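You operate a simulated robot arm through the tools that you are given. There is no shell and no other tool. Be economical: measure what you need, move in short steps, check, and stop when the job is done.

Carry out the task below with a simulated two-armed robot. There is one attempt and no reset: what you move stays moved.

TASK
Stones block the wheel: stop it, brush them off and start it again.
Fine: switch off and spray closed before you brush; blue brush, back in its holder; spray at half again. Set down upright: blue brush.

Only the result counts: the job must be done as asked and must still hold three seconds after the hand-in. Knocking over, shifting, dropping, spilling or breaking anything else fails it.

THE ROBOT
Two 7-joint arms with two-finger grippers on one trunk, on a base that drives. Base frame: it is fixed to the floor where the robot stands at the start and does not move with it; the origin is under the middle of the robot, x ahead of it, y to its left, z up. Readings come in mm, rad, newtons and seconds.
The left shoulder is at the start at [60, 123, 995], the right one opposite. With the tool pointing down near the work surface each hand reaches from about 280 to 780 mm from the robot's upright axis, wherever it stands, measured 20 degrees to its own side. Places, roughly: black tub [800, 0, 800]; green brush [750, -750, 750]; speed dial [500, 0, 800]; spiral wheel [800, 0, 1000]; tilt knob [700, 200, 900]; wheel spray lever [500, -100, 800]; wheel switch [500, 100, 800]. Payload 1.47 kg a hand.
The TCP of each hand is the grasp point between the finger pads, 16 mm short of the fingertips. In the tool frame z runs along the fingers and y along their closing line. The gripper opens to 87 mm. The gripper's body begins 55 mm behind the TCP.
Orientation is that of the tool frame in the base frame, as a unit quaternion [x, y, z, w]. With the fingers straight down and closing along the base's y, the tool's x points along the base's -x, its y along +y and its z along -z.

THE INTERFACE
- The arms move only by the tool drive_tool. It takes "left_increments", "right_increments" or both (then of equal length, played together; a hand with none holds still); each is a list of rows, each a list of 7 numbers: the turn, a rotation vector about the base's x, y, z in units of 180 degrees (1.0 is 180 degrees), then the shift along the base's x, y, z in units of 400 mm (1.0 is 400 mm), then the gripper command, from -1 (fully open) to 1 (shut), values between in proportion. In form: [[wx, wy, wz, x, y, z, claw], ...]. A call has 1 to 12 rows; each row is the pose to reach, as a shift and turn from the pose commanded when the call began. A call with a number of a shift or a turn outside -1 to 1 is refused whole. Each row takes 0.2 s and may step no farther than 50 mm and 0.15 rad from the row before; otherwise, or with a gripper value out of range, the whole call is refused. Where a pose cannot be reached the arm comes as near as it can. A force on the tool above 50 N (or 10 N above the force at the start of the call, whichever is more), or a blocked arm, ends the call early, and 0.2 s more pass. Each finger travels about 153 mm/s and halts on what it meets, pressing with about 28 N; the grip force reading is that of the motor and also rises with nothing between the fingers. The clock runs only during rows and for 0.2 s after the last one: add rows that repeat a pose to give the fingers time. It gives the time, the measured TCP pose, the force on the tool (base axes), the opening and the grip force at its end, in the units of the frame above (readings bear some noise), with the torque about the TCP (base axes, N m) and any sound that the robot's microphone picked up, and new pictures: "views" is both (left out), scene, wrist or none (wrist: the cameras of the hands that moved).
- Cameras (640 x 400 px; columns grow to the right, rows downward): "scene" is now at [91.1, -7.7, 1554.9]; the picture's right is [-0.12, -0.99, 0.00], its down [-0.70, 0.08, -0.71] and it looks along [0.70, -0.08, -0.71] (base axes); focal length 284 px, centre (320, 200). "left" rides on the left gripper at [73, -12, -90] in its tool frame; the picture's right is [0.16, 0.99, 0.00], its down [-0.72, 0.12, -0.68] and it looks along [-0.67, 0.11, 0.73] (tool axes); focal length 247 px, centre (320, 200). "right" rides on the right gripper at [73, 12, -90] in its tool frame; the picture's right is [-0.16, 0.99, 0.00], its down [-0.72, -0.12, -0.68] and it looks along [-0.67, -0.11, 0.73] (tool axes); focal length 247 px, centre (320, 200). There is no depth. A picture from a camera that has moved, and an enlarged one, comes with that camera's place and axes in the base frame and with its lens.
- lift_body(by): slides the trunk up (or, below 0, down) by that many mm; the arms and the scene camera ride with it, the base frame stays. It gives what a move gives, with no picture.
- roll_base(legs): drives the robot by 1 to 6 legs, each [ahead, left, turn to the left] in mm, mm and rad, along the robot's own axes; the way and the turn of a leg run together, so that a leg with both is an arc; at most 1500 mm and 3.142 rad a leg. The arms and the cameras ride along, it lands a little off, and it stops where it bumps. It gives what a move gives, and a new picture of the scene camera.
- aim_head(pan, tilt): turns the head with the scene camera to pan (to the left, within 2.094 rad either way) and tilt (down, from -0.506 to 1.204), counted from straight ahead of the robot. It gives what a move gives, and a new picture of the scene camera.
- close_up(camera, box): a new picture of the part [left, top, right, bottom] of that camera's present view, enlarged. It takes no simulated time.
- finish_job(): hands the job in; it is judged then, once.

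Go step by step. Nothing tells you exact positions but the pictures and the camera data: compare them with the known pose of the tool, close in by small moves and look again before you grip or let go. The budget is 120 turns and 260 pictures, counting those below and the enlarged ones. Unless the task says otherwise, let go and move clear before handing in, and close with one line.

The tools are called by a JSON object that holds its "name" and its "arguments". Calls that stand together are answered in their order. drive_tool: Moves the arms, as the interface text tells. Its arguments: {"type":"object","properties":{"left_increments":{"type":"array","items":{"type":"array","items":{"type":"number"}}},"right_increments":{"type":"array","items":{"type":"array","items":{"type":"number"}}},"views":{"type":"string","enum":["both","scene","wrist","none"]}},"required":[]} The other tools are called the same way: lift_body (by) slides the trunk up or down; roll_base (legs) drives the base; aim_head (pan, tilt) turns the head that bears the scene camera; close_up (camera, box) takes an enlarged picture of a part of a camera's view; finish_job () hands the job in.

At the start:

```text
time_s: 0.0
left_position: [509.2, 158.7, 1247.0]
left_ee_rot: [0.001, 1.0, 0.0, 0.0]
left_force: [0.8, 0.1, -0.5]
left_moment: [-0.01, -0.03, -0.01]
left_finger_gap: 87.3
left_grip_force: 0.0
right_position: [372.0, -128.0, 1241.0]
right_ee_rot: [0.0, 1.0, 0.0, 0.0]
right_force: [-0.4, -0.2, 0.2]
right_moment: [-0.04, 0.0, 0.0]
right_finger_gap: 87.0
right_grip_force: 0.1
trunk travel left (down, up): [-150.0, 80.0]
robot x, y, heading: [3.0, 1.9, 0.001]
head pan, tilt: [-0.119, 0.787]
```

scene: 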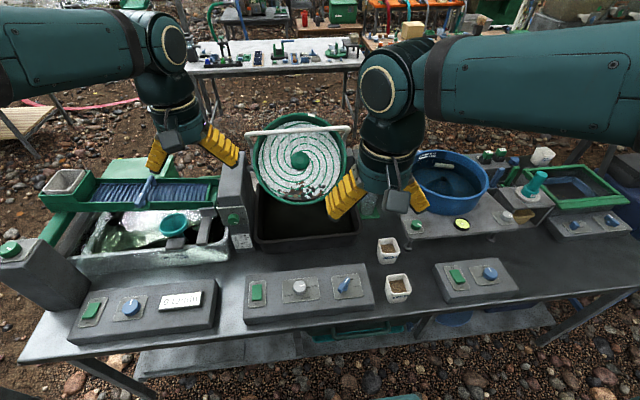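
right: 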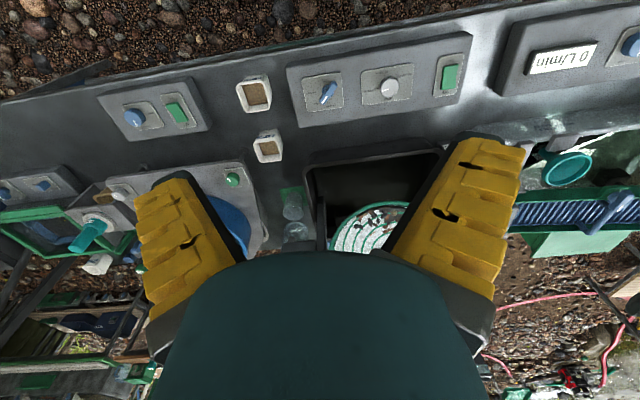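
left: 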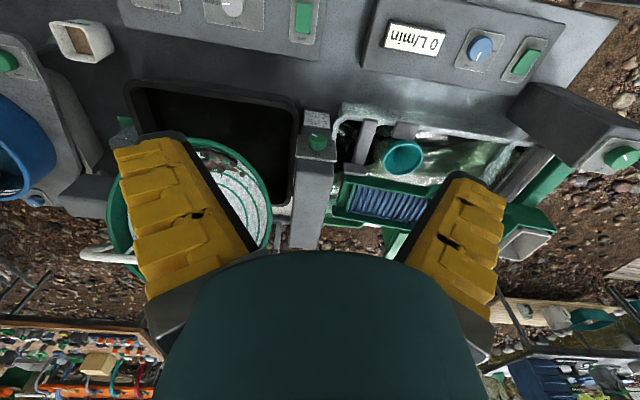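

I see the wheel over the black tub, with its panel (green switch, white dial, blue lever) in front of it. I'll look closer at the panel, the wheel and the right side, where the brushes should be.

{"name": "close_up", "arguments": {"camera": "scene", "box": [230, 250, 390, 350]}}

{"name": "close_up", "arguments": {"camera": "scene", "box": [220, 100, 380, 200]}}

{"name": "close_up", "arguments": {"camera": "scene", "box": [400, 130, 640, 280]}}

```text
4.00 times, centred on (310, 300) of scene
camera zoom: at [91.1, -7.7, 1554.9], right [-0.12, -0.99, 0.0], down [-0.7, 0.08, -0.71], along [0.7, -0.08, -0.71], focal length 1136 px, centre (360, -200)
```

zoom: 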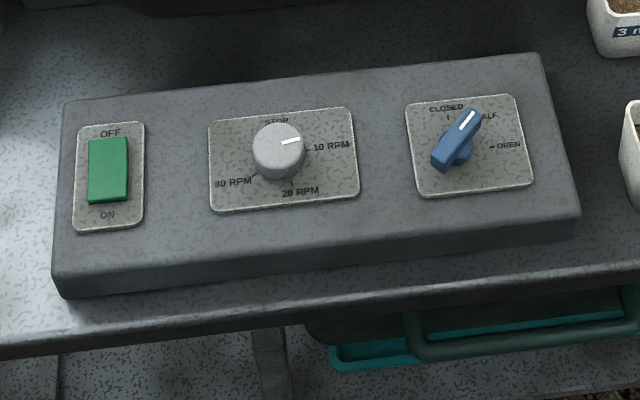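

```text
4.00 times, centred on (300, 150) of scene
camera zoom: at [91.1, -7.7, 1554.9], right [-0.12, -0.99, 0.0], down [-0.7, 0.08, -0.71], along [0.7, -0.08, -0.71], focal length 1136 px, centre (400, 400)
```

zoom: 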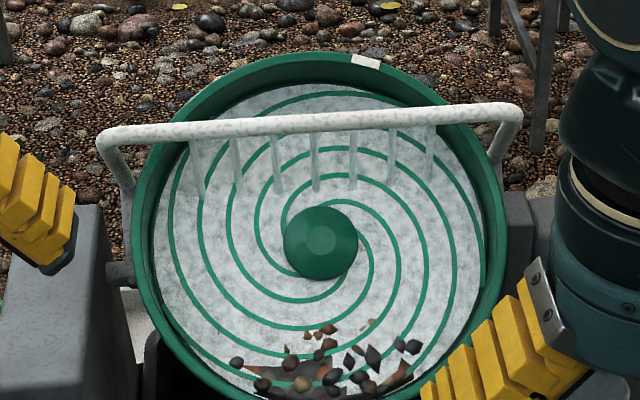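

```text
2.67 times, centred on (520, 205) of scene
camera zoom: at [91.1, -7.7, 1554.9], right [-0.12, -0.99, 0.0], down [-0.7, 0.08, -0.71], along [0.7, -0.08, -0.71], focal length 758 px, centre (-213, 187)
```

zoom: 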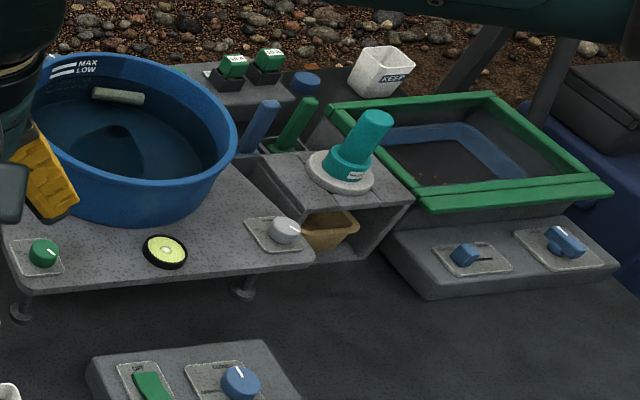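

I estimate the switch near (505,130,775), the dial near (500,5) and the lever near (488,-125). I'll lower both hands above the panel for a closer look.

{"name": "drive_tool", "arguments": {"left_increments": [[0, 0, 0, -0.01, -0.01, -0.1, -1], [0, 0, 0, -0.02, -0.02, -0.2, -0.6], [0, 0, 0, -0.03, -0.03, -0.3, 0], [0, 0, 0, -0.04, -0.05, -0.4, 0.5], [0, 0, 0, -0.05, -0.06, -0.5, 1], [0, 0, 0, -0.06, -0.07, -0.6, 1], [0, 0, 0, -0.07, -0.07, -0.7, 1], [0, 0, 0, -0.07, -0.07, -0.8, 1]], "right_increments": [[0, 0, 0, 0.03, 0, -0.1, -1], [0, 0, 0, 0.06, 0, -0.2, -1], [0, 0, 0, 0.09, 0, -0.3, -1], [0, 0, 0, 0.12, 0, -0.4, -1], [0, 0, 0, 0.15, 0, -0.5, -1], [0, 0, 0, 0.18, 0, -0.6, -1], [0, 0, 0, 0.21, 0, -0.7, -1], [0, 0, 0, 0.21, 0, -0.75, -1]]}}

```text
time_s: 1.8
left_position: [480.7, 128.7, 925.9]
left_ee_rot: [0.0, 1.0, 0.0, 0.0]
left_force: [-0.5, -0.1, 0.0]
left_moment: [-0.01, -0.02, -0.01]
left_finger_gap: 0.2
left_grip_force: 28.2
right_position: [457.0, -126.8, 942.0]
right_ee_rot: [0.0, 1.0, 0.001, 0.001]
right_force: [-0.4, 0.0, 1.0]
right_moment: [-0.01, 0.02, 0.01]
right_finger_gap: 86.8
right_grip_force: 0.1
trunk travel left (down, up): [-150.0, 80.0]
robot x, y, heading: [-0.7, -1.2, 0.0]
head pan, tilt: [-0.119, 0.787]
camera scene: at [91.8, -7.9, 1554.9], right [-0.12, -0.99, 0.0], down [-0.7, 0.08, -0.71], along [0.7, -0.08, -0.71], focal length 284 px, centre (320, 200)
camera right: at [384.2, -116.2, 1029.2], right [0.16, 0.99, 0.0], down [0.72, -0.12, 0.68], along [0.67, -0.11, -0.73], focal length 247 px, centre (320, 200)
camera left: at [406.8, 117.2, 1016.1], right [-0.16, 0.99, 0.0], down [0.72, 0.12, 0.68], along [0.67, 0.11, -0.73], focal length 247 px, centre (320, 200)
```

scene: 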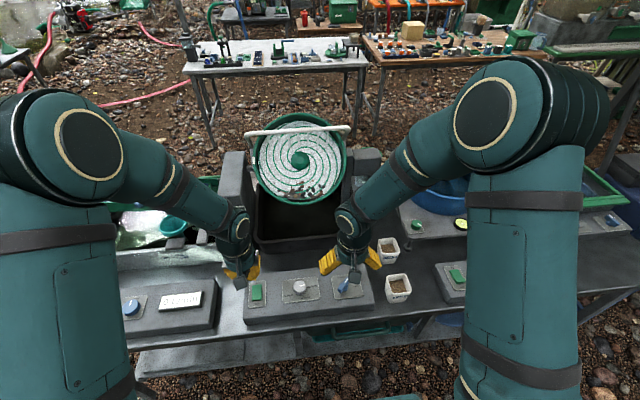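
right: 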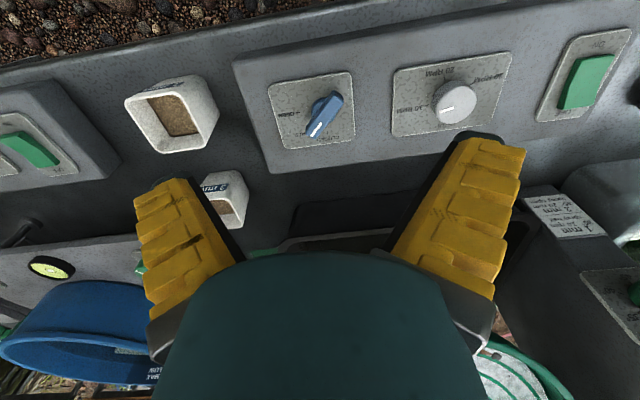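
left: 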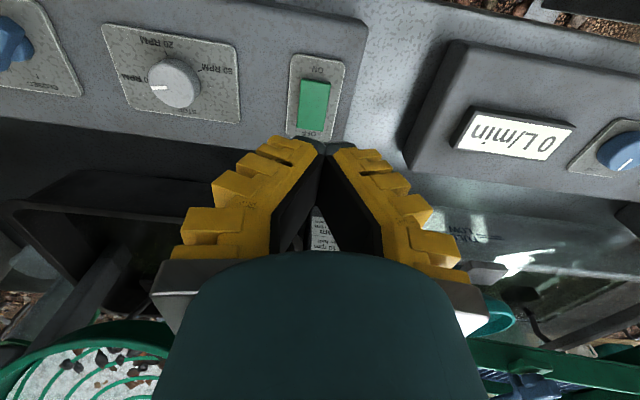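

The switch rocker is near (501,126,779), with OFF on its far side at about x=520. The lever is at about (487,-126,790) and points to HALF. I'll set the left hand just above OFF and turn the right gripper across the lever.

{"name": "drive_tool", "arguments": {"left_increments": [[0, 0, 0, 0.05, 0, -0.05, 1], [0, 0, 0, 0.105, -0.004, -0.12, 1], [0, 0, 0, 0.105, -0.004, -0.2, 1], [0, 0, 0, 0.105, -0.004, -0.28, 1], [0, 0, 0, 0.105, -0.004, -0.28, 1], [0, 0, 0, 0.105, -0.004, -0.28, 1]], "right_increments": [[0, 0, -0.042, 0.01, 0, 0, -1], [0, 0, -0.084, 0.03, 0, -0.05, -1], [0, 0, -0.126, 0.05, 0, -0.1, -1], [0, 0, -0.168, 0.075, 0, -0.14, -1], [0, 0, -0.21, 0.075, 0, -0.18, -1], [0, 0, -0.25, 0.075, 0, -0.22, -1]]}}

```text
time_s: 3.2
left_position: [523.6, 129.1, 813.7]
left_ee_rot: [0.0, 1.0, 0.0, 0.0]
left_force: [0.6, 0.1, 0.4]
left_moment: [0.02, 0.01, 0.02]
left_finger_gap: 0.0
left_grip_force: 27.6
right_position: [487.5, -126.9, 854.9]
right_ee_rot: [0.384, 0.923, 0.001, 0.0]
right_force: [-0.7, 0.0, 0.9]
right_moment: [-0.02, 0.03, 0.01]
right_finger_gap: 86.9
right_grip_force: 0.0
trunk travel left (down, up): [-150.0, 80.0]
robot x, y, heading: [1.5, -2.8, -0.0]
head pan, tilt: [-0.119, 0.787]
camera scene: at [91.7, -7.5, 1554.9], right [-0.12, -0.99, 0.0], down [-0.7, 0.08, -0.71], along [0.7, -0.08, -0.71], focal length 284 px, centre (320, 200)
camera right: at [443.8, -67.7, 942.0], right [0.81, 0.58, 0.0], down [0.43, -0.59, 0.68], along [0.4, -0.55, -0.73], focal length 247 px, centre (320, 200)
camera left: at [449.5, 116.3, 904.0], right [-0.16, 0.99, 0.0], down [0.72, 0.12, 0.68], along [0.67, 0.11, -0.73], focal length 247 px, centre (320, 200)
```

scene: 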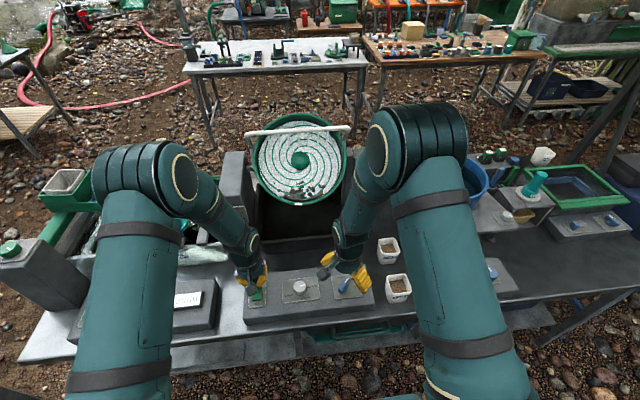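
right: 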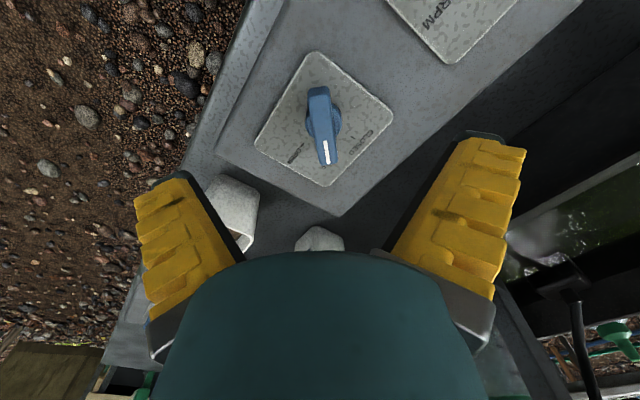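
left: 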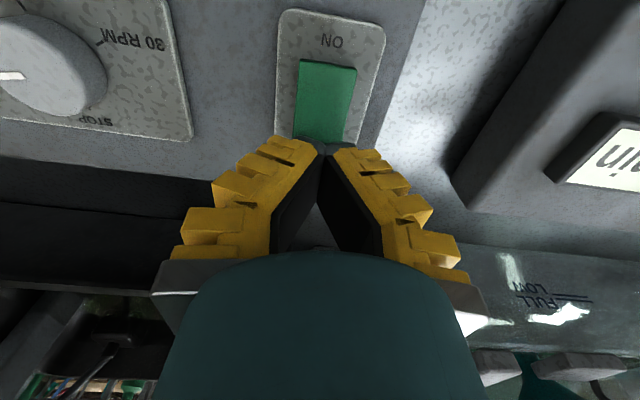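

Left fingertips are right above the OFF end. I'm pressing down gently.

{"name": "drive_tool", "arguments": {"left_increments": [[0, 0, 0, 0, 0, -0.02, 1], [0, 0, 0, 0, 0, -0.035, 1], [0, 0, 0, 0, 0, -0.045, 1], [0, 0, 0, 0, 0, -0.055, 1], [0, 0, 0, 0, 0, -0.062, 1]], "views": "wrist"}}

```text
time_s: 4.4
left_position: [522.7, 128.5, 792.8]
left_ee_rot: [-0.001, 1.0, -0.001, 0.003]
left_force: [-0.4, 0.7, 32.9]
left_moment: [0.01, 0.33, 0.0]
left_finger_gap: 5.8
left_grip_force: 28.7
right_position: [485.1, -127.6, 854.7]
right_ee_rot: [0.382, 0.924, 0.001, 0.002]
right_force: [-0.6, 0.8, 0.6]
right_moment: [0.0, 0.02, 0.02]
right_finger_gap: 87.1
right_grip_force: 0.1
trunk travel left (down, up): [-150.0, 80.0]
robot x, y, heading: [0.1, -0.1, -0.002]
head pan, tilt: [-0.119, 0.787]
camera left: at [449.3, 115.6, 882.6], right [-0.16, 0.99, 0.0], down [0.72, 0.12, 0.68], along [0.68, 0.11, -0.73], focal length 247 px, centre (320, 200)
```

left: 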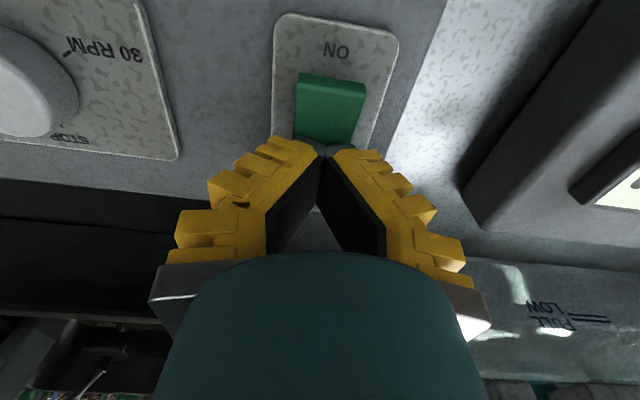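

Contact was made at 33 N. I'll lift off and look at the rocker.

{"name": "drive_tool", "arguments": {"left_increments": [[0, 0, 0, 0, 0, 0, 1], [0, 0, 0, 0, 0, 0.05, 1], [0, 0, 0, -0.08, 0, 0.15, 1], [0, 0, 0, -0.12, 0, 0.25, 1]]}}

{"name": "close_up", "arguments": {"camera": "scene", "box": [230, 270, 310, 320]}}

{"name": "close_up", "arguments": {"camera": "left", "box": [240, 50, 400, 150]}}

```text
refused: row 3 steps farther than a row can; nothing moved
```

```text
8.00 times, centred on (270, 295) of scene
camera zoom: at [88.5, -8.3, 1555.5], right [-0.12, -0.99, 0.0], down [-0.7, 0.08, -0.71], along [0.7, -0.08, -0.71], focal length 2273 px, centre (720, -560)
```

zoom: 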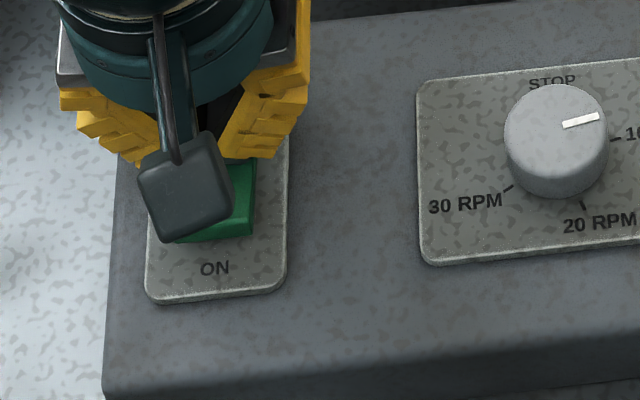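

```text
4.00 times, centred on (320, 100) of left
camera zoom: at [449.3, 115.6, 882.6], right [-0.16, 0.99, 0.0], down [0.72, 0.12, 0.68], along [0.68, 0.11, -0.73], focal length 988 px, centre (320, 600)
```

zoom: 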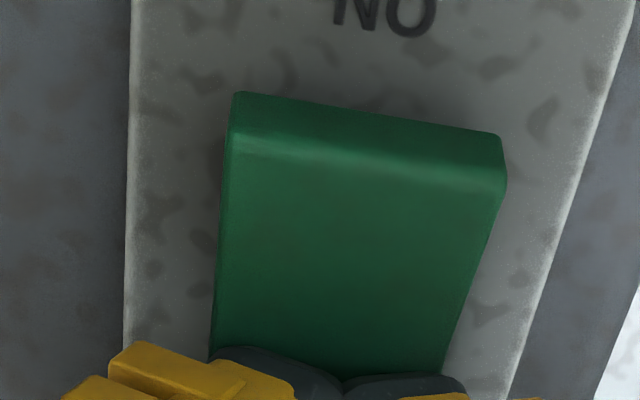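

The ON end now stands up, so the switch is off. I'll retract the left hand and lower the open right gripper over the lever.

{"name": "drive_tool", "arguments": {"left_increments": [[0, 0, 0, 0, 0, 0.05, 1], [0, 0, 0, -0.05, 0.0, 0.14, 1], [0, 0, 0, -0.1, 0.03, 0.23, 1], [0, 0, 0, -0.15, 0.06, 0.32, 1], [0, 0, 0, -0.2, 0.09, 0.41, 1]], "right_increments": [[0, 0, 0, 0.003, 0.005, -0.04, -1], [0, 0, 0, 0.005, 0.007, -0.08, -1], [0, 0, 0, 0.005, 0.007, -0.11, -1], [0, 0, 0, 0.005, 0.007, -0.13, -1], [0, 0, 0, 0.005, 0.007, -0.145, -1]]}}

{"name": "close_up", "arguments": {"camera": "scene", "box": [230, 250, 390, 350]}}

```text
time_s: 5.6
left_position: [441.1, 162.9, 955.2]
left_ee_rot: [-0.001, 1.0, 0.0, -0.001]
left_force: [-0.1, 0.0, -0.4]
left_moment: [-0.03, -0.01, 0.01]
left_finger_gap: 0.3
left_grip_force: 28.2
right_position: [487.0, -124.1, 796.0]
right_ee_rot: [0.383, 0.924, 0.0, 0.0]
right_force: [0.2, 0.1, 0.7]
right_moment: [0.0, 0.01, -0.02]
right_finger_gap: 87.0
right_grip_force: 0.1
trunk travel left (down, up): [-150.0, 80.0]
robot x, y, heading: [-0.6, -1.6, -0.001]
head pan, tilt: [-0.119, 0.787]
camera scene: at [89.9, -7.2, 1555.0], right [-0.12, -0.99, 0.0], down [-0.7, 0.08, -0.71], along [0.7, -0.08, -0.71], focal length 284 px, centre (320, 200)
camera right: at [443.9, -64.8, 885.0], right [0.81, 0.59, 0.0], down [0.43, -0.59, 0.68], along [0.4, -0.55, -0.73], focal length 247 px, centre (320, 200)
camera left: at [368.1, 151.4, 1045.7], right [-0.16, 0.99, 0.0], down [0.72, 0.12, 0.68], along [0.67, 0.11, -0.73], focal length 247 px, centre (320, 200)
```

scene: 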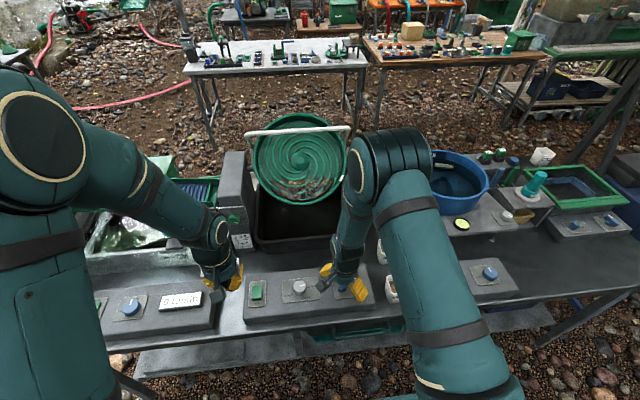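
right: 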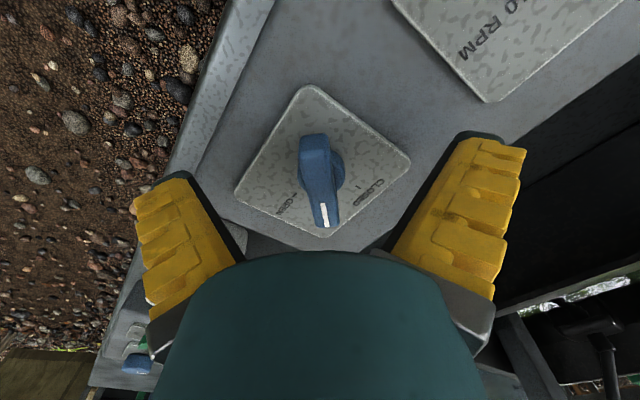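
left: 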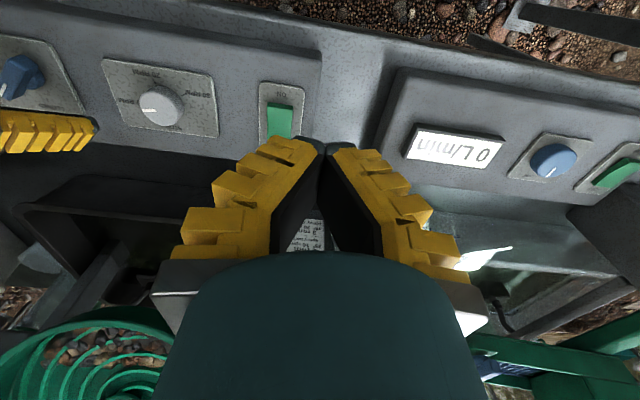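

```text
4.00 times, centred on (310, 300) of scene
camera zoom: at [89.9, -7.2, 1555.0], right [-0.12, -0.99, 0.0], down [-0.7, 0.08, -0.71], along [0.7, -0.08, -0.71], focal length 1136 px, centre (360, -200)
```

zoom: 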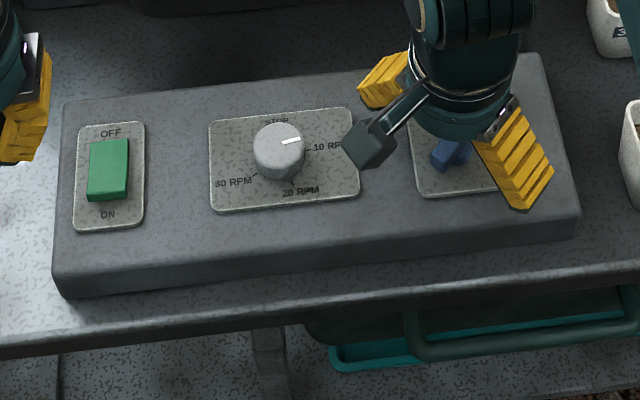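

The wheel has lost its white film, so it's stopped. I'll lower a few mm more and grip the lever gently.

{"name": "drive_tool", "arguments": {"right_increments": [[0, 0, 0, 0, 0, -0.01, -1], [0, 0, 0, 0, 0, -0.015, -0.5], [0, 0, 0, 0, 0, -0.015, 0], [0, 0, 0, 0, 0, -0.015, 0.5], [0, 0, 0, 0, 0, -0.015, 0.8], [0, 0, 0, 0, 0, -0.015, 0.8]], "views": "wrist"}}

```text
time_s: 7.0
left_position: [440.8, 162.6, 956.0]
left_ee_rot: [-0.001, 1.0, 0.0, -0.001]
left_force: [0.6, 0.1, 0.0]
left_moment: [0.01, -0.01, -0.01]
left_finger_gap: 0.0
left_grip_force: 27.9
right_position: [488.1, -125.4, 790.0]
right_ee_rot: [0.383, 0.924, -0.001, 0.0]
right_force: [-1.4, -3.6, 8.7]
right_moment: [-0.43, -0.35, -0.05]
right_finger_gap: 20.9
right_grip_force: 29.7
trunk travel left (down, up): [-150.0, 80.0]
robot x, y, heading: [-2.6, 2.7, 0.004]
head pan, tilt: [-0.119, 0.787]
camera right: at [444.7, -66.2, 878.7], right [0.81, 0.59, 0.0], down [0.43, -0.59, 0.68], along [0.4, -0.55, -0.73], focal length 247 px, centre (320, 200)
```

right: 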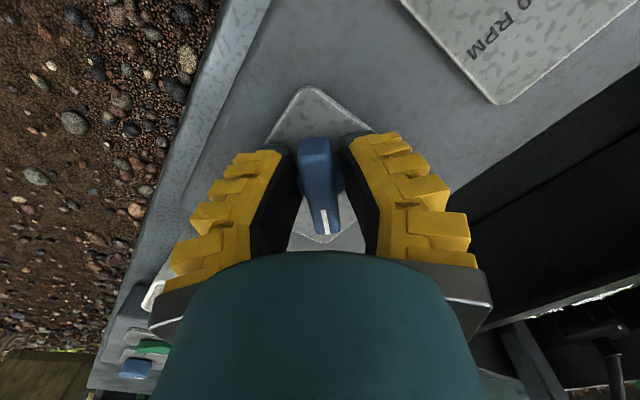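

The fingertips are holding the round hub rather than the blade. I'll open a bit, raise about 9 mm and close on the blade.

{"name": "drive_tool", "arguments": {"right_increments": [[0, 0, 0, 0, 0, 0, 0.3], [0, 0, 0, 0, 0, 0.012, 0.2], [0, 0, 0, 0, 0, 0.022, 0.3], [0, 0, 0, 0, 0, 0.022, 0.7], [0, 0, 0, 0, 0, 0.022, 0.9], [0, 0, 0, 0, 0, 0.022, 0.9]], "views": "wrist"}}

```text
time_s: 8.4
left_position: [441.9, 162.6, 954.8]
left_ee_rot: [0.001, 1.0, 0.0, 0.002]
left_force: [-0.1, 1.3, -0.1]
left_moment: [0.0, -0.01, 0.02]
left_finger_gap: 0.0
left_grip_force: 28.3
right_position: [488.5, -125.3, 799.3]
right_ee_rot: [0.383, 0.924, 0.0, 0.001]
right_force: [-4.4, -4.6, 13.5]
right_moment: [0.21, 0.28, -0.01]
right_finger_gap: 10.1
right_grip_force: 29.4
trunk travel left (down, up): [-150.0, 80.0]
robot x, y, heading: [0.5, -0.4, 0.0]
head pan, tilt: [-0.119, 0.787]
camera right: at [444.6, -65.9, 888.0], right [0.81, 0.59, 0.0], down [0.43, -0.59, 0.68], along [0.4, -0.55, -0.73], focal length 247 px, centre (320, 200)
```

right: 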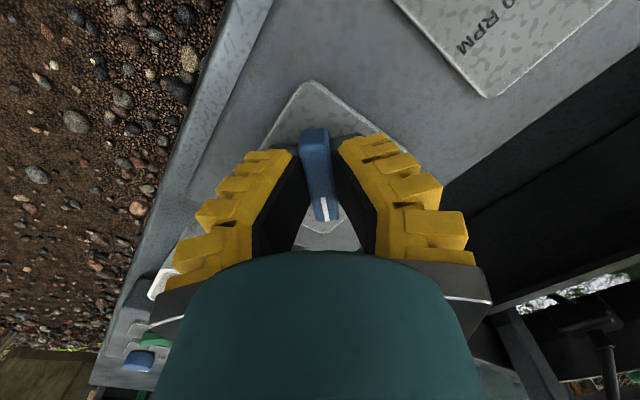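

I have the blade with a 10 mm gap. Now I'll turn it +45° to CLOSED.

{"name": "drive_tool", "arguments": {"right_increments": [[0, 0, 0.04, 0, 0, 0.022, 0.9], [0, 0, 0.08, 0, 0, 0, 0.9], [0, 0, 0.12, 0, 0, 0, 0.9], [0, 0, 0.16, 0, 0, 0, 0.9], [0, 0, 0.2, 0, 0, 0, 0.9], [0, 0, 0.235, 0, 0, 0, 0.9], [0, 0, 0.255, 0, 0, 0, 0.9]], "views": "wrist"}}

```text
time_s: 10.0
left_position: [442.3, 162.6, 954.6]
left_ee_rot: [0.0, 1.0, 0.0, 0.0]
left_force: [0.6, 0.6, -0.4]
left_moment: [-0.03, -0.03, 0.0]
left_finger_gap: 0.0
left_grip_force: 27.9
right_position: [487.1, -126.4, 799.4]
right_ee_rot: [-0.008, 1.0, 0.001, 0.0]
right_force: [-4.2, -12.7, 5.0]
right_moment: [-0.18, 0.01, -0.16]
right_finger_gap: 18.3
right_grip_force: 9.9
trunk travel left (down, up): [-150.0, 80.0]
robot x, y, heading: [-1.9, 1.3, 0.001]
head pan, tilt: [-0.119, 0.787]
camera right: at [414.3, -116.8, 887.6], right [0.14, 0.99, 0.0], down [0.73, -0.1, 0.68], along [0.67, -0.1, -0.73], focal length 247 px, centre (320, 200)
```

right: 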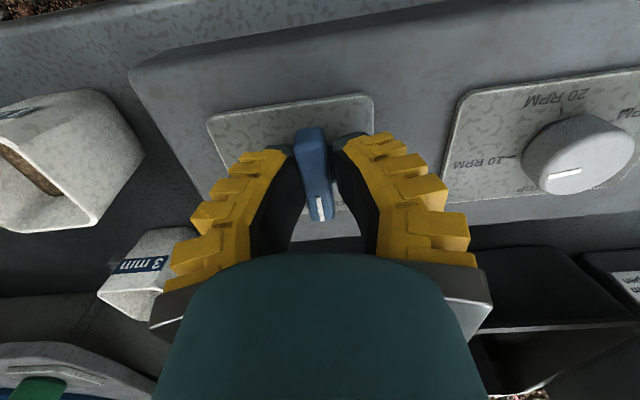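

The lever appears turned. I'll open, rise and check it.

{"name": "drive_tool", "arguments": {"right_increments": [[0, 0, 0, 0, 0, 0, 0.3], [0, 0, 0, 0, 0, 0.02, 0], [0, 0, 0, 0, 0, 0.1, 0], [0, 0, 0, -0.1, 0, 0.16, 0]], "views": "wrist"}}

{"name": "close_up", "arguments": {"camera": "right", "box": [200, 50, 440, 200]}}

{"name": "close_up", "arguments": {"camera": "scene", "box": [230, 110, 390, 210]}}

```text
time_s: 11.0
left_position: [440.9, 163.8, 955.4]
left_ee_rot: [0.0, 1.0, 0.0, 0.001]
left_force: [-0.7, 0.4, -0.1]
left_moment: [0.0, -0.01, 0.02]
left_finger_gap: 0.3
left_grip_force: 28.2
right_position: [447.7, -124.0, 863.0]
right_ee_rot: [-0.008, 1.0, 0.0, 0.001]
right_force: [-0.5, 0.2, -0.3]
right_moment: [0.01, -0.05, 0.02]
right_finger_gap: 49.0
right_grip_force: 3.7
trunk travel left (down, up): [-150.0, 80.0]
robot x, y, heading: [2.5, 1.4, -0.001]
head pan, tilt: [-0.119, 0.787]
camera right: at [374.8, -113.8, 951.5], right [0.14, 0.99, 0.0], down [0.72, -0.1, 0.68], along [0.67, -0.1, -0.73], focal length 247 px, centre (320, 200)
```

right: 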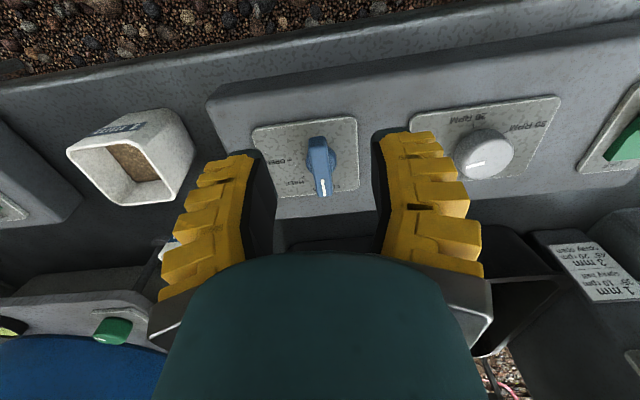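

```text
2.67 times, centred on (320, 125) of right
camera zoom: at [374.8, -113.8, 951.5], right [0.14, 0.99, 0.0], down [0.72, -0.1, 0.68], along [0.67, -0.1, -0.73], focal length 659 px, centre (320, 400)
```

zoom: 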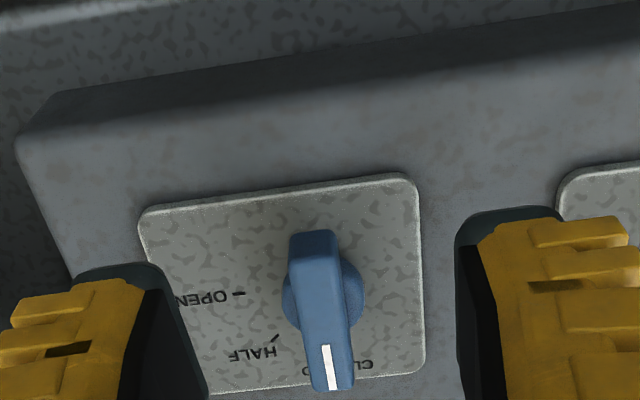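

```text
4.00 times, centred on (310, 160) of scene
camera zoom: at [89.6, -7.3, 1555.1], right [-0.12, -0.99, 0.0], down [-0.7, 0.08, -0.71], along [0.7, -0.08, -0.71], focal length 1136 px, centre (360, 360)
```

zoom: 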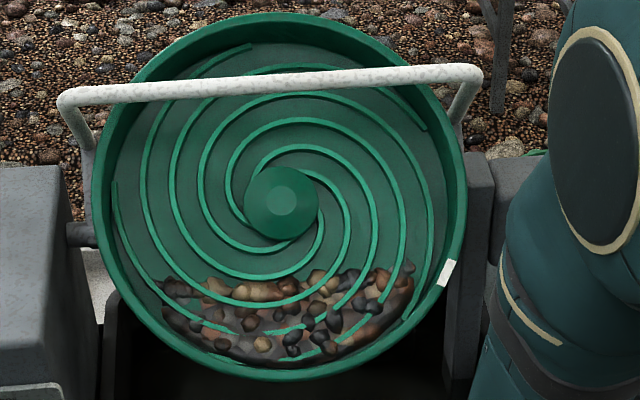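

The spray lever is at CLOSED and the stones sit at the wheel's lower rim. Next I'll raise both hands and look at the brush holder on the right.

{"name": "drive_tool", "arguments": {"left_increments": [[0, 0, 0, 0, 0, 0.1, 1], [0, 0, 0, 0, 0, 0.2, 1], [0, 0, 0, 0, 0, 0.3, 1], [0, 0, 0, 0, 0, 0.4, 1], [0, 0, 0, 0, 0, 0.5, 1], [0, 0, 0, 0, 0, 0.5, 1]], "right_increments": [[0, 0, 0, 0, -0.0, 0.1, -1], [0, 0, 0, 0, 0, 0.2, -1], [0, 0, 0, 0, 0, 0.3, -1], [0, 0, 0, -0.05, 0, 0.4, -1], [0, 0, 0, -0.1, 0, 0.5, -1], [0, 0, 0, -0.1, 0, 0.6, -1]], "views": "none"}}

{"name": "aim_head", "arguments": {"pan": -0.75, "tilt": 0.6}}

```text
time_s: 12.4
left_position: [443.7, 164.3, 1154.0]
left_ee_rot: [0.0, 1.0, 0.0, 0.0]
left_force: [0.4, 0.4, -0.6]
left_moment: [0.01, -0.01, -0.02]
left_finger_gap: 0.0
left_grip_force: 28.0
right_position: [408.6, -123.9, 1101.0]
right_ee_rot: [-0.008, 1.0, -0.001, -0.001]
right_force: [-0.4, -0.2, 0.3]
right_moment: [0.0, 0.0, -0.02]
right_finger_gap: 86.9
right_grip_force: 0.1
trunk travel left (down, up): [-150.0, 80.0]
robot x, y, heading: [0.3, 2.0, 0.003]
head pan, tilt: [-0.119, 0.787]
```

```text
time_s: 13.4
left_position: [444.5, 165.6, 1152.9]
left_ee_rot: [0.001, 1.0, 0.001, 0.0]
left_force: [0.9, -0.6, -0.3]
left_moment: [-0.03, -0.01, 0.0]
left_finger_gap: 0.0
left_grip_force: 28.1
right_position: [409.3, -123.0, 1100.3]
right_ee_rot: [-0.007, 1.0, 0.0, 0.0]
right_force: [0.3, 0.3, -0.8]
right_moment: [0.02, 0.01, 0.02]
right_finger_gap: 87.2
right_grip_force: 0.0
trunk travel left (down, up): [-150.0, 80.0]
robot x, y, heading: [2.8, 0.4, -0.0]
head pan, tilt: [-0.75, 0.6]
camera scene: at [75.1, -58.2, 1570.8], right [-0.68, -0.73, 0.0], down [-0.41, 0.39, -0.82], along [0.6, -0.56, -0.57], focal length 284 px, centre (320, 200)
```

scene: 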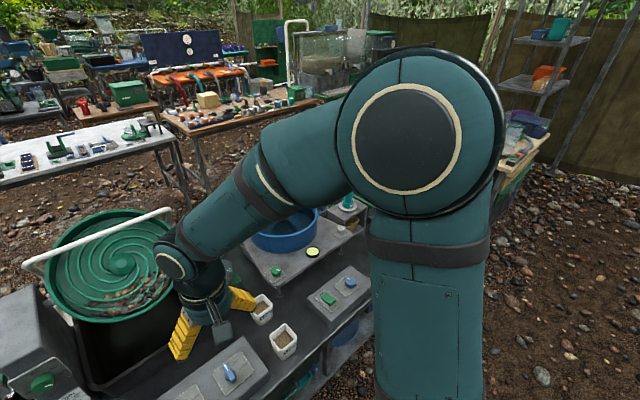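

The right arm blocks the view, so I'll sidestep to the right towards the brush station.

{"name": "roll_base", "arguments": {"legs": [[0, -500, 0]]}}

{"name": "aim_head", "arguments": {"pan": -0.1, "tilt": 0.7}}

```text
time_s: 18.4
left_position: [443.4, -344.1, 1154.0]
left_ee_rot: [0.002, 1.0, 0.0, 0.0]
left_force: [0.0, -0.3, 0.0]
left_moment: [0.03, 0.0, -0.04]
left_finger_gap: 0.0
left_grip_force: 27.9
right_position: [405.4, -631.8, 1101.6]
right_ee_rot: [-0.005, 1.0, 0.0, 0.0]
right_force: [0.1, -0.1, 0.5]
right_moment: [-0.01, -0.03, 0.02]
right_finger_gap: 87.3
right_grip_force: 0.1
trunk travel left (down, up): [-150.0, 80.0]
robot x, y, heading: [-1.1, -509.3, -0.005]
head pan, tilt: [-0.75, 0.6]
camera scene: at [73.1, -565.0, 1570.8], right [-0.69, -0.73, 0.0], down [-0.41, 0.39, -0.83], along [0.6, -0.57, -0.56], focal length 284 px, centre (320, 200)
```

scene: 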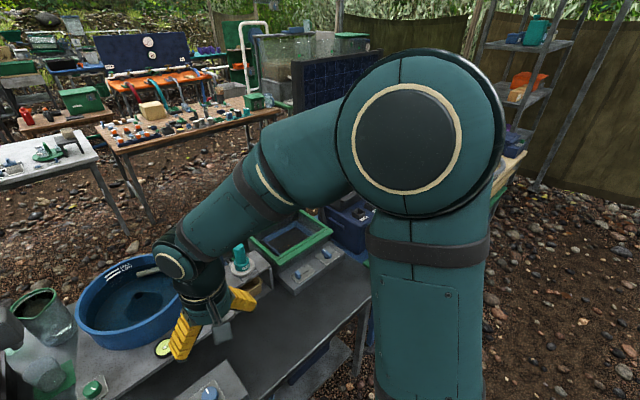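

```text
time_s: 19.4
left_position: [443.6, -342.9, 1152.6]
left_ee_rot: [0.003, 1.0, 0.0, 0.0]
left_force: [0.1, 0.6, 0.8]
left_moment: [-0.02, -0.01, 0.01]
left_finger_gap: 0.0
left_grip_force: 27.9
right_position: [406.5, -632.1, 1101.4]
right_ee_rot: [-0.004, 1.0, 0.0, 0.0]
right_force: [1.0, -0.6, 1.4]
right_moment: [0.02, 0.0, 0.02]
right_finger_gap: 87.1
right_grip_force: 0.0
trunk travel left (down, up): [-150.0, 80.0]
robot x, y, heading: [-3.7, -508.8, -0.004]
head pan, tilt: [-0.099, 0.7]
camera scene: at [93.3, -513.1, 1562.2], right [-0.11, -0.99, 0.0], down [-0.64, 0.07, -0.77], along [0.76, -0.08, -0.64], focal length 284 px, centre (320, 200)
```

scene: 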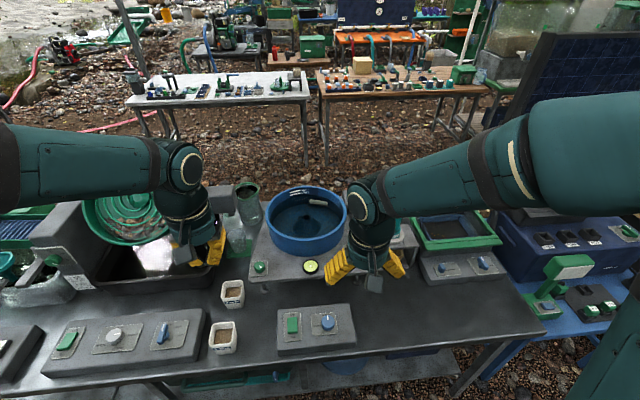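

The right arm hides the holder. I'll shift further right and swing the right hand outward to expose the brushes.

{"name": "roll_base", "arguments": {"legs": [[0, -120, 0]]}}

{"name": "drive_tool", "arguments": {"right_increments": [[0, 0, 0, 0, -0.1, 0.05, -1], [0, 0, 0, 0, -0.2, 0.1, -1], [0, 0, 0, 0, -0.3, 0.15, -1], [0, 0, 0, 0, -0.4, 0.2, -1], [0, 0, 0, 0, -0.5, 0.25, -1], [0, 0, 0, 0, -0.6, 0.25, -1]], "views": "scene"}}

```text
time_s: 21.1
left_position: [443.1, -466.1, 1153.0]
left_ee_rot: [0.004, 1.0, 0.0, 0.0]
left_force: [-0.1, -0.3, -0.6]
left_moment: [-0.01, -0.01, 0.0]
left_finger_gap: 0.0
left_grip_force: 27.8
right_position: [405.2, -754.6, 1100.2]
right_ee_rot: [-0.005, 1.0, 0.0, 0.0]
right_force: [-0.1, -0.1, 0.1]
right_moment: [0.01, 0.01, -0.02]
right_finger_gap: 87.0
right_grip_force: 0.0
trunk travel left (down, up): [-150.0, 80.0]
robot x, y, heading: [-1.0, -626.0, -0.008]
head pan, tilt: [-0.099, 0.7]
camera scene: at [92.5, -634.7, 1562.2], right [-0.11, -0.99, 0.0], down [-0.64, 0.07, -0.76], along [0.76, -0.08, -0.64], focal length 284 px, centre (320, 200)
```

scene: 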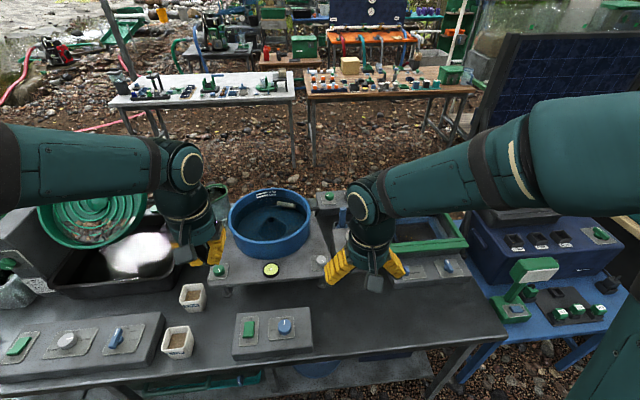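

```text
time_s: 22.5
left_position: [443.2, -466.7, 1153.0]
left_ee_rot: [0.003, 1.0, 0.0, 0.0]
left_force: [-0.6, 0.7, -0.3]
left_moment: [0.03, 0.02, 0.05]
left_finger_gap: 0.0
left_grip_force: 28.1
right_position: [406.3, -995.0, 1203.7]
right_ee_rot: [-0.005, 1.0, -0.001, 0.0]
right_force: [0.2, -0.4, -0.2]
right_moment: [0.01, 0.01, -0.02]
right_finger_gap: 87.0
right_grip_force: 0.1
trunk travel left (down, up): [-150.0, 80.0]
robot x, y, heading: [-3.3, -628.3, -0.006]
head pan, tilt: [-0.099, 0.7]
camera scene: at [92.7, -635.0, 1562.2], right [-0.11, -0.99, 0.0], down [-0.64, 0.07, -0.76], along [0.76, -0.08, -0.64], focal length 284 px, centre (320, 200)
```

scene: 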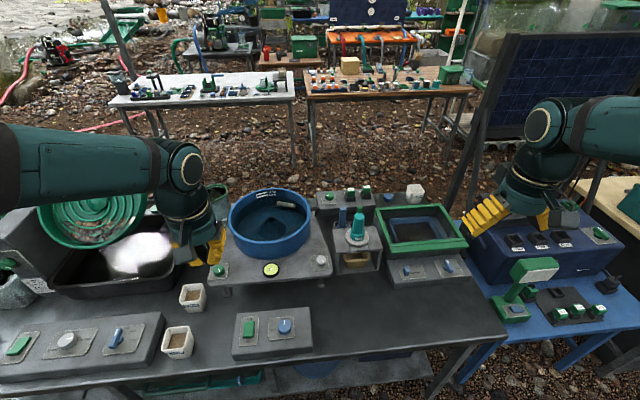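

Now the brush area is visible; I'll zoom in.

{"name": "close_up", "arguments": {"camera": "scene", "box": [300, 180, 428, 260]}}

```text
5.00 times, centred on (364, 220) of scene
camera zoom: at [92.7, -635.0, 1562.2], right [-0.11, -0.99, 0.0], down [-0.64, 0.07, -0.76], along [0.76, -0.08, -0.64], focal length 1421 px, centre (100, 100)
```

zoom: 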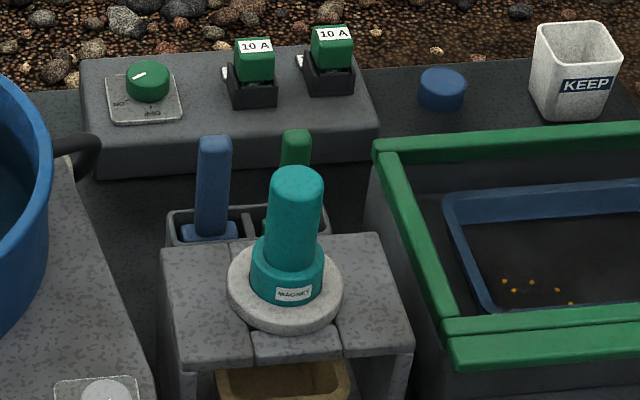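

The blue brush stands in the left slot of a holder, with its handle top near (870,-803,856) and the green one about 60 mm to its right. It's out of reach from here, so I'll drive ahead 120 mm.

{"name": "roll_base", "arguments": {"legs": [[120, -20, 0]]}}

{"name": "close_up", "arguments": {"camera": "scene", "box": [300, 200, 428, 280]}}

```text
time_s: 23.8
left_position: [564.2, -486.1, 1151.6]
left_ee_rot: [0.003, 1.0, 0.0, -0.001]
left_force: [0.4, 0.3, 0.1]
left_moment: [-0.01, 0.02, 0.02]
left_finger_gap: 0.0
left_grip_force: 28.0
right_position: [528.2, -1012.8, 1202.2]
right_ee_rot: [-0.006, 1.0, 0.0, 0.0]
right_force: [0.4, 0.8, 0.0]
right_moment: [-0.03, 0.03, 0.05]
right_finger_gap: 87.0
right_grip_force: 0.0
trunk travel left (down, up): [-150.0, 80.0]
robot x, y, heading: [115.5, -647.0, -0.004]
head pan, tilt: [-0.099, 0.7]
camera scene: at [214.4, -655.0, 1562.1], right [-0.1, -0.99, 0.0], down [-0.64, 0.07, -0.76], along [0.76, -0.08, -0.64], focal length 284 px, centre (320, 200)
```

scene: 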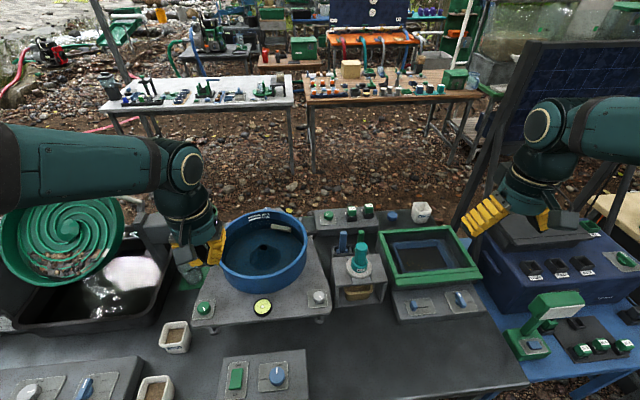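

```text
5.00 times, centred on (364, 240) of scene
camera zoom: at [214.4, -655.0, 1562.1], right [-0.1, -0.99, 0.0], down [-0.64, 0.07, -0.76], along [0.76, -0.08, -0.64], focal length 1421 px, centre (100, 0)
```

zoom: 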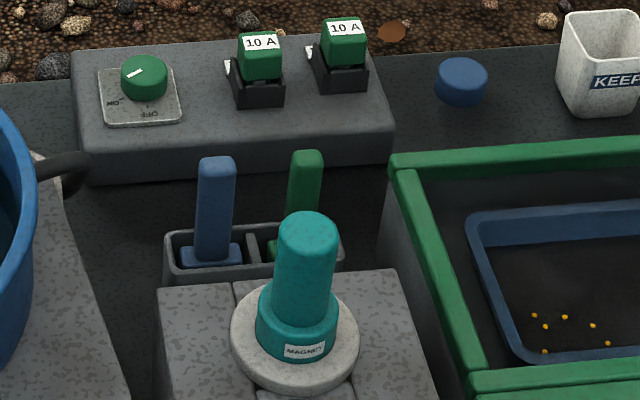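

I'm moving the right hand above the brush, partly closed so it stays clear of the green one, for a wrist view.

{"name": "drive_tool", "arguments": {"right_increments": [[0, 0, 0, 0.06, 0.05, -0.03, -0.8], [0, 0, 0, 0.12, 0.1, -0.06, -0.5], [0, 0, 0, 0.18, 0.15, -0.1, -0.1], [0, 0, 0, 0.24, 0.2, -0.15, -0.1], [0, 0, 0, 0.3, 0.26, -0.2, -0.1], [0, 0, 0, 0.36, 0.33, -0.25, -0.1], [0, 0, 0, 0.42, 0.4, -0.3, -0.1], [0, 0, 0, 0.48, 0.46, -0.36, -0.1], [0, 0, 0, 0.54, 0.52, -0.42, -0.1], [0, 0, 0, 0.62, 0.54, -0.48, -0.1], [0, 0, 0, 0.68, 0.54, -0.5, -0.1], [0, 0, 0, 0.68, 0.54, -0.5, -0.1]]}}

```text
time_s: 26.4
left_position: [563.8, -484.7, 1154.2]
left_ee_rot: [0.002, 1.0, 0.0, 0.0]
left_force: [-0.6, -0.3, 0.2]
left_moment: [0.0, -0.04, 0.02]
left_finger_gap: 0.1
left_grip_force: 28.1
right_position: [802.2, -797.2, 1002.0]
right_ee_rot: [-0.007, 1.0, 0.001, 0.0]
right_force: [0.4, 1.1, 0.7]
right_moment: [-0.01, -0.01, -0.04]
right_finger_gap: 53.4
right_grip_force: 3.9
trunk travel left (down, up): [-150.0, 80.0]
robot x, y, heading: [121.0, -639.8, -0.007]
head pan, tilt: [-0.099, 0.7]
camera scene: at [212.6, -654.7, 1562.2], right [-0.1, -0.99, 0.0], down [-0.64, 0.07, -0.77], along [0.76, -0.08, -0.64], focal length 284 px, centre (320, 200)
camera right: at [727.3, -787.1, 1090.0], right [0.15, 0.99, 0.0], down [0.73, -0.11, 0.68], along [0.67, -0.1, -0.73], focal length 247 px, centre (320, 200)
```

scene: 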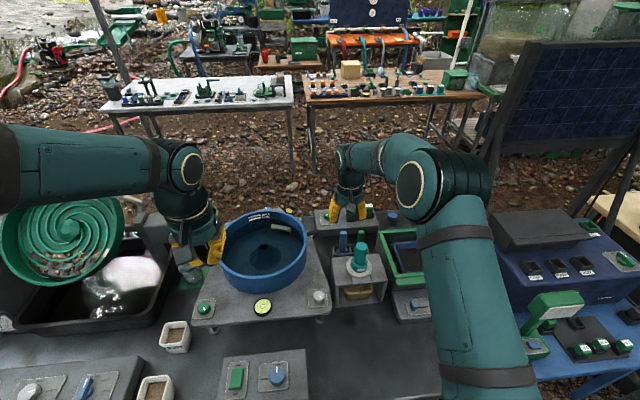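
right: 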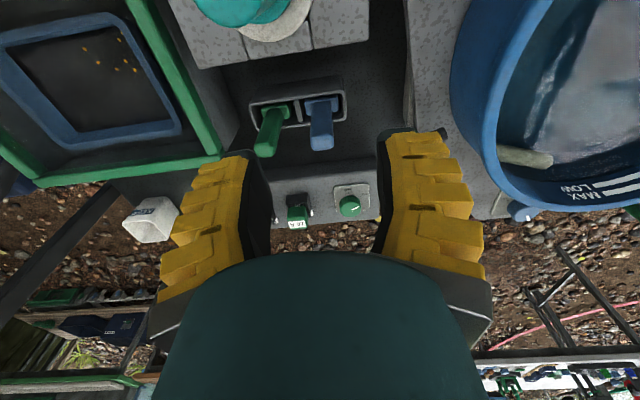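

The handle looks vertical, between x≈835 and 860. I'll move forward and lower a bit to refine this at close range.

{"name": "drive_tool", "arguments": {"right_increments": [[0, 0, 0, 0.05, -0.005, -0.05, -0.1], [0, 0, 0, 0.09, -0.01, -0.1, -0.1], [0, 0, 0, 0.09, -0.01, -0.1, -0.1]]}}

{"name": "close_up", "arguments": {"camera": "scene", "box": [300, 180, 428, 260]}}

```text
time_s: 27.2
left_position: [562.5, -485.2, 1153.6]
left_ee_rot: [0.002, 1.0, 0.0, 0.0]
left_force: [0.1, -0.3, 0.6]
left_moment: [0.02, 0.02, -0.01]
left_finger_gap: 0.0
left_grip_force: 27.5
right_position: [835.7, -800.5, 961.4]
right_ee_rot: [-0.005, 1.0, 0.0, -0.001]
right_force: [-0.3, 0.3, 0.1]
right_moment: [0.03, -0.01, -0.06]
right_finger_gap: 53.4
right_grip_force: 4.3
trunk travel left (down, up): [-150.0, 80.0]
robot x, y, heading: [115.8, -646.8, -0.006]
head pan, tilt: [-0.099, 0.7]
camera scene: at [212.7, -654.6, 1562.2], right [-0.1, -0.99, 0.0], down [-0.64, 0.07, -0.77], along [0.76, -0.08, -0.64], focal length 284 px, centre (320, 200)
camera right: at [763.0, -790.9, 1050.5], right [0.15, 0.99, 0.0], down [0.73, -0.11, 0.68], along [0.67, -0.1, -0.73], focal length 247 px, centre (320, 200)
```

scene: 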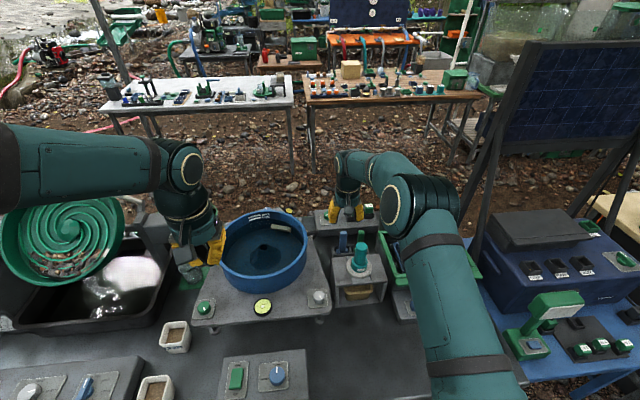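
right: 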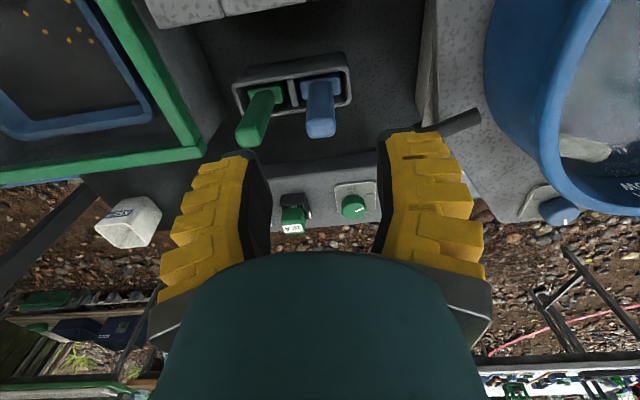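

```text
5.00 times, centred on (364, 220) of scene
camera zoom: at [212.7, -654.6, 1562.2], right [-0.1, -0.99, 0.0], down [-0.64, 0.07, -0.77], along [0.76, -0.08, -0.64], focal length 1421 px, centre (100, 100)
```

zoom: 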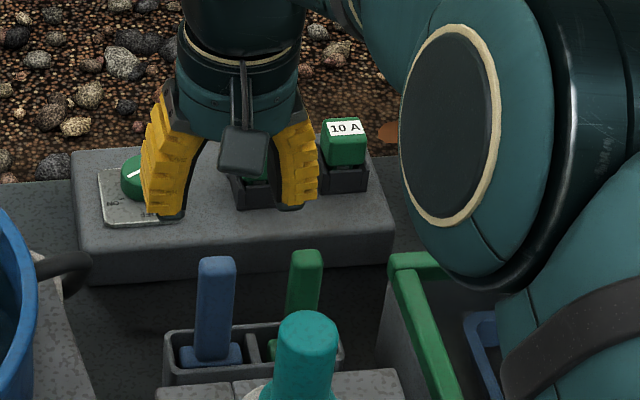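

Refined: the handle runs vertically at about (847,-801), from z≈785 to 885. I'll descend around it with TCP at z≈857.

{"name": "drive_tool", "arguments": {"right_increments": [[0, 0, 0, 0.028, -0.002, -0.06, -0.1], [0, 0, 0, 0.028, -0.002, -0.12, -0.1], [0, 0, 0, 0.028, -0.002, -0.18, -0.1], [0, 0, 0, 0.028, -0.002, -0.23, -0.1], [0, 0, 0, 0.028, -0.002, -0.26, -0.1]]}}

{"name": "close_up", "arguments": {"camera": "scene", "box": [300, 190, 428, 270]}}

```text
time_s: 28.4
left_position: [564.5, -485.1, 1152.6]
left_ee_rot: [0.003, 1.0, 0.0, 0.0]
left_force: [0.1, 0.4, 0.3]
left_moment: [0.04, -0.03, -0.01]
left_finger_gap: 0.0
left_grip_force: 28.1
right_position: [846.4, -803.1, 858.3]
right_ee_rot: [-0.005, 1.0, 0.0, 0.0]
right_force: [0.0, 0.9, -0.7]
right_moment: [-0.01, -0.01, -0.03]
right_finger_gap: 52.9
right_grip_force: 4.0
trunk travel left (down, up): [-150.0, 80.0]
robot x, y, heading: [117.9, -649.5, -0.006]
head pan, tilt: [-0.099, 0.7]
camera scene: at [213.3, -654.7, 1562.2], right [-0.1, -0.99, 0.0], down [-0.64, 0.07, -0.76], along [0.76, -0.08, -0.64], focal length 284 px, centre (320, 200)
camera right: at [773.1, -792.1, 946.7], right [0.15, 0.99, 0.0], down [0.73, -0.11, 0.68], along [0.67, -0.1, -0.73], focal length 247 px, centre (320, 200)
```

scene: 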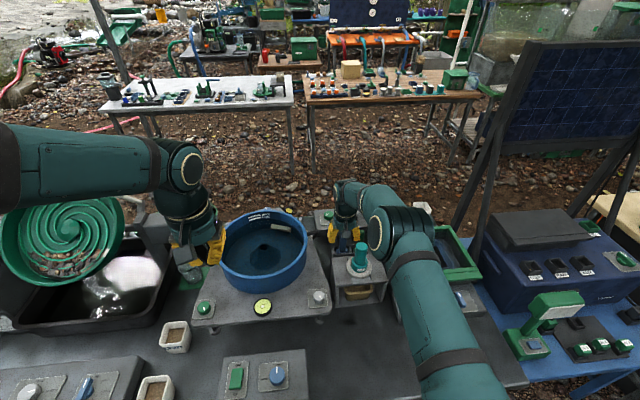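
right: 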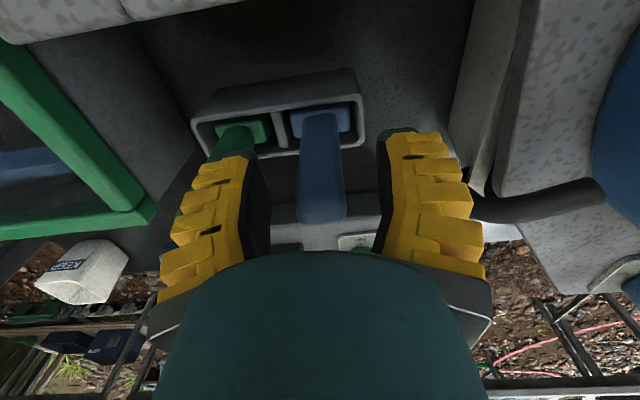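

```text
5.00 times, centred on (364, 230) of scene
camera zoom: at [213.3, -654.7, 1562.2], right [-0.1, -0.99, 0.0], down [-0.64, 0.07, -0.76], along [0.76, -0.08, -0.64], focal length 1421 px, centre (100, 50)
```

zoom: 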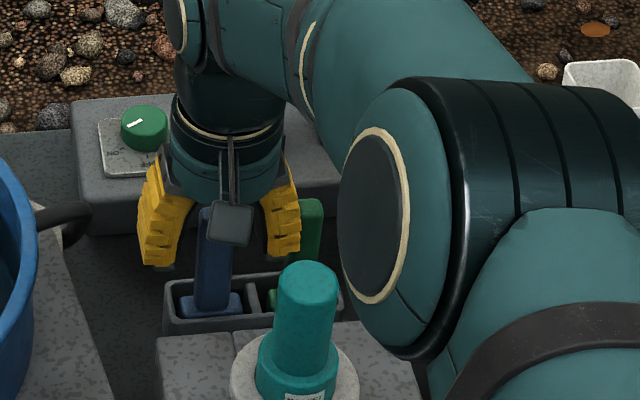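

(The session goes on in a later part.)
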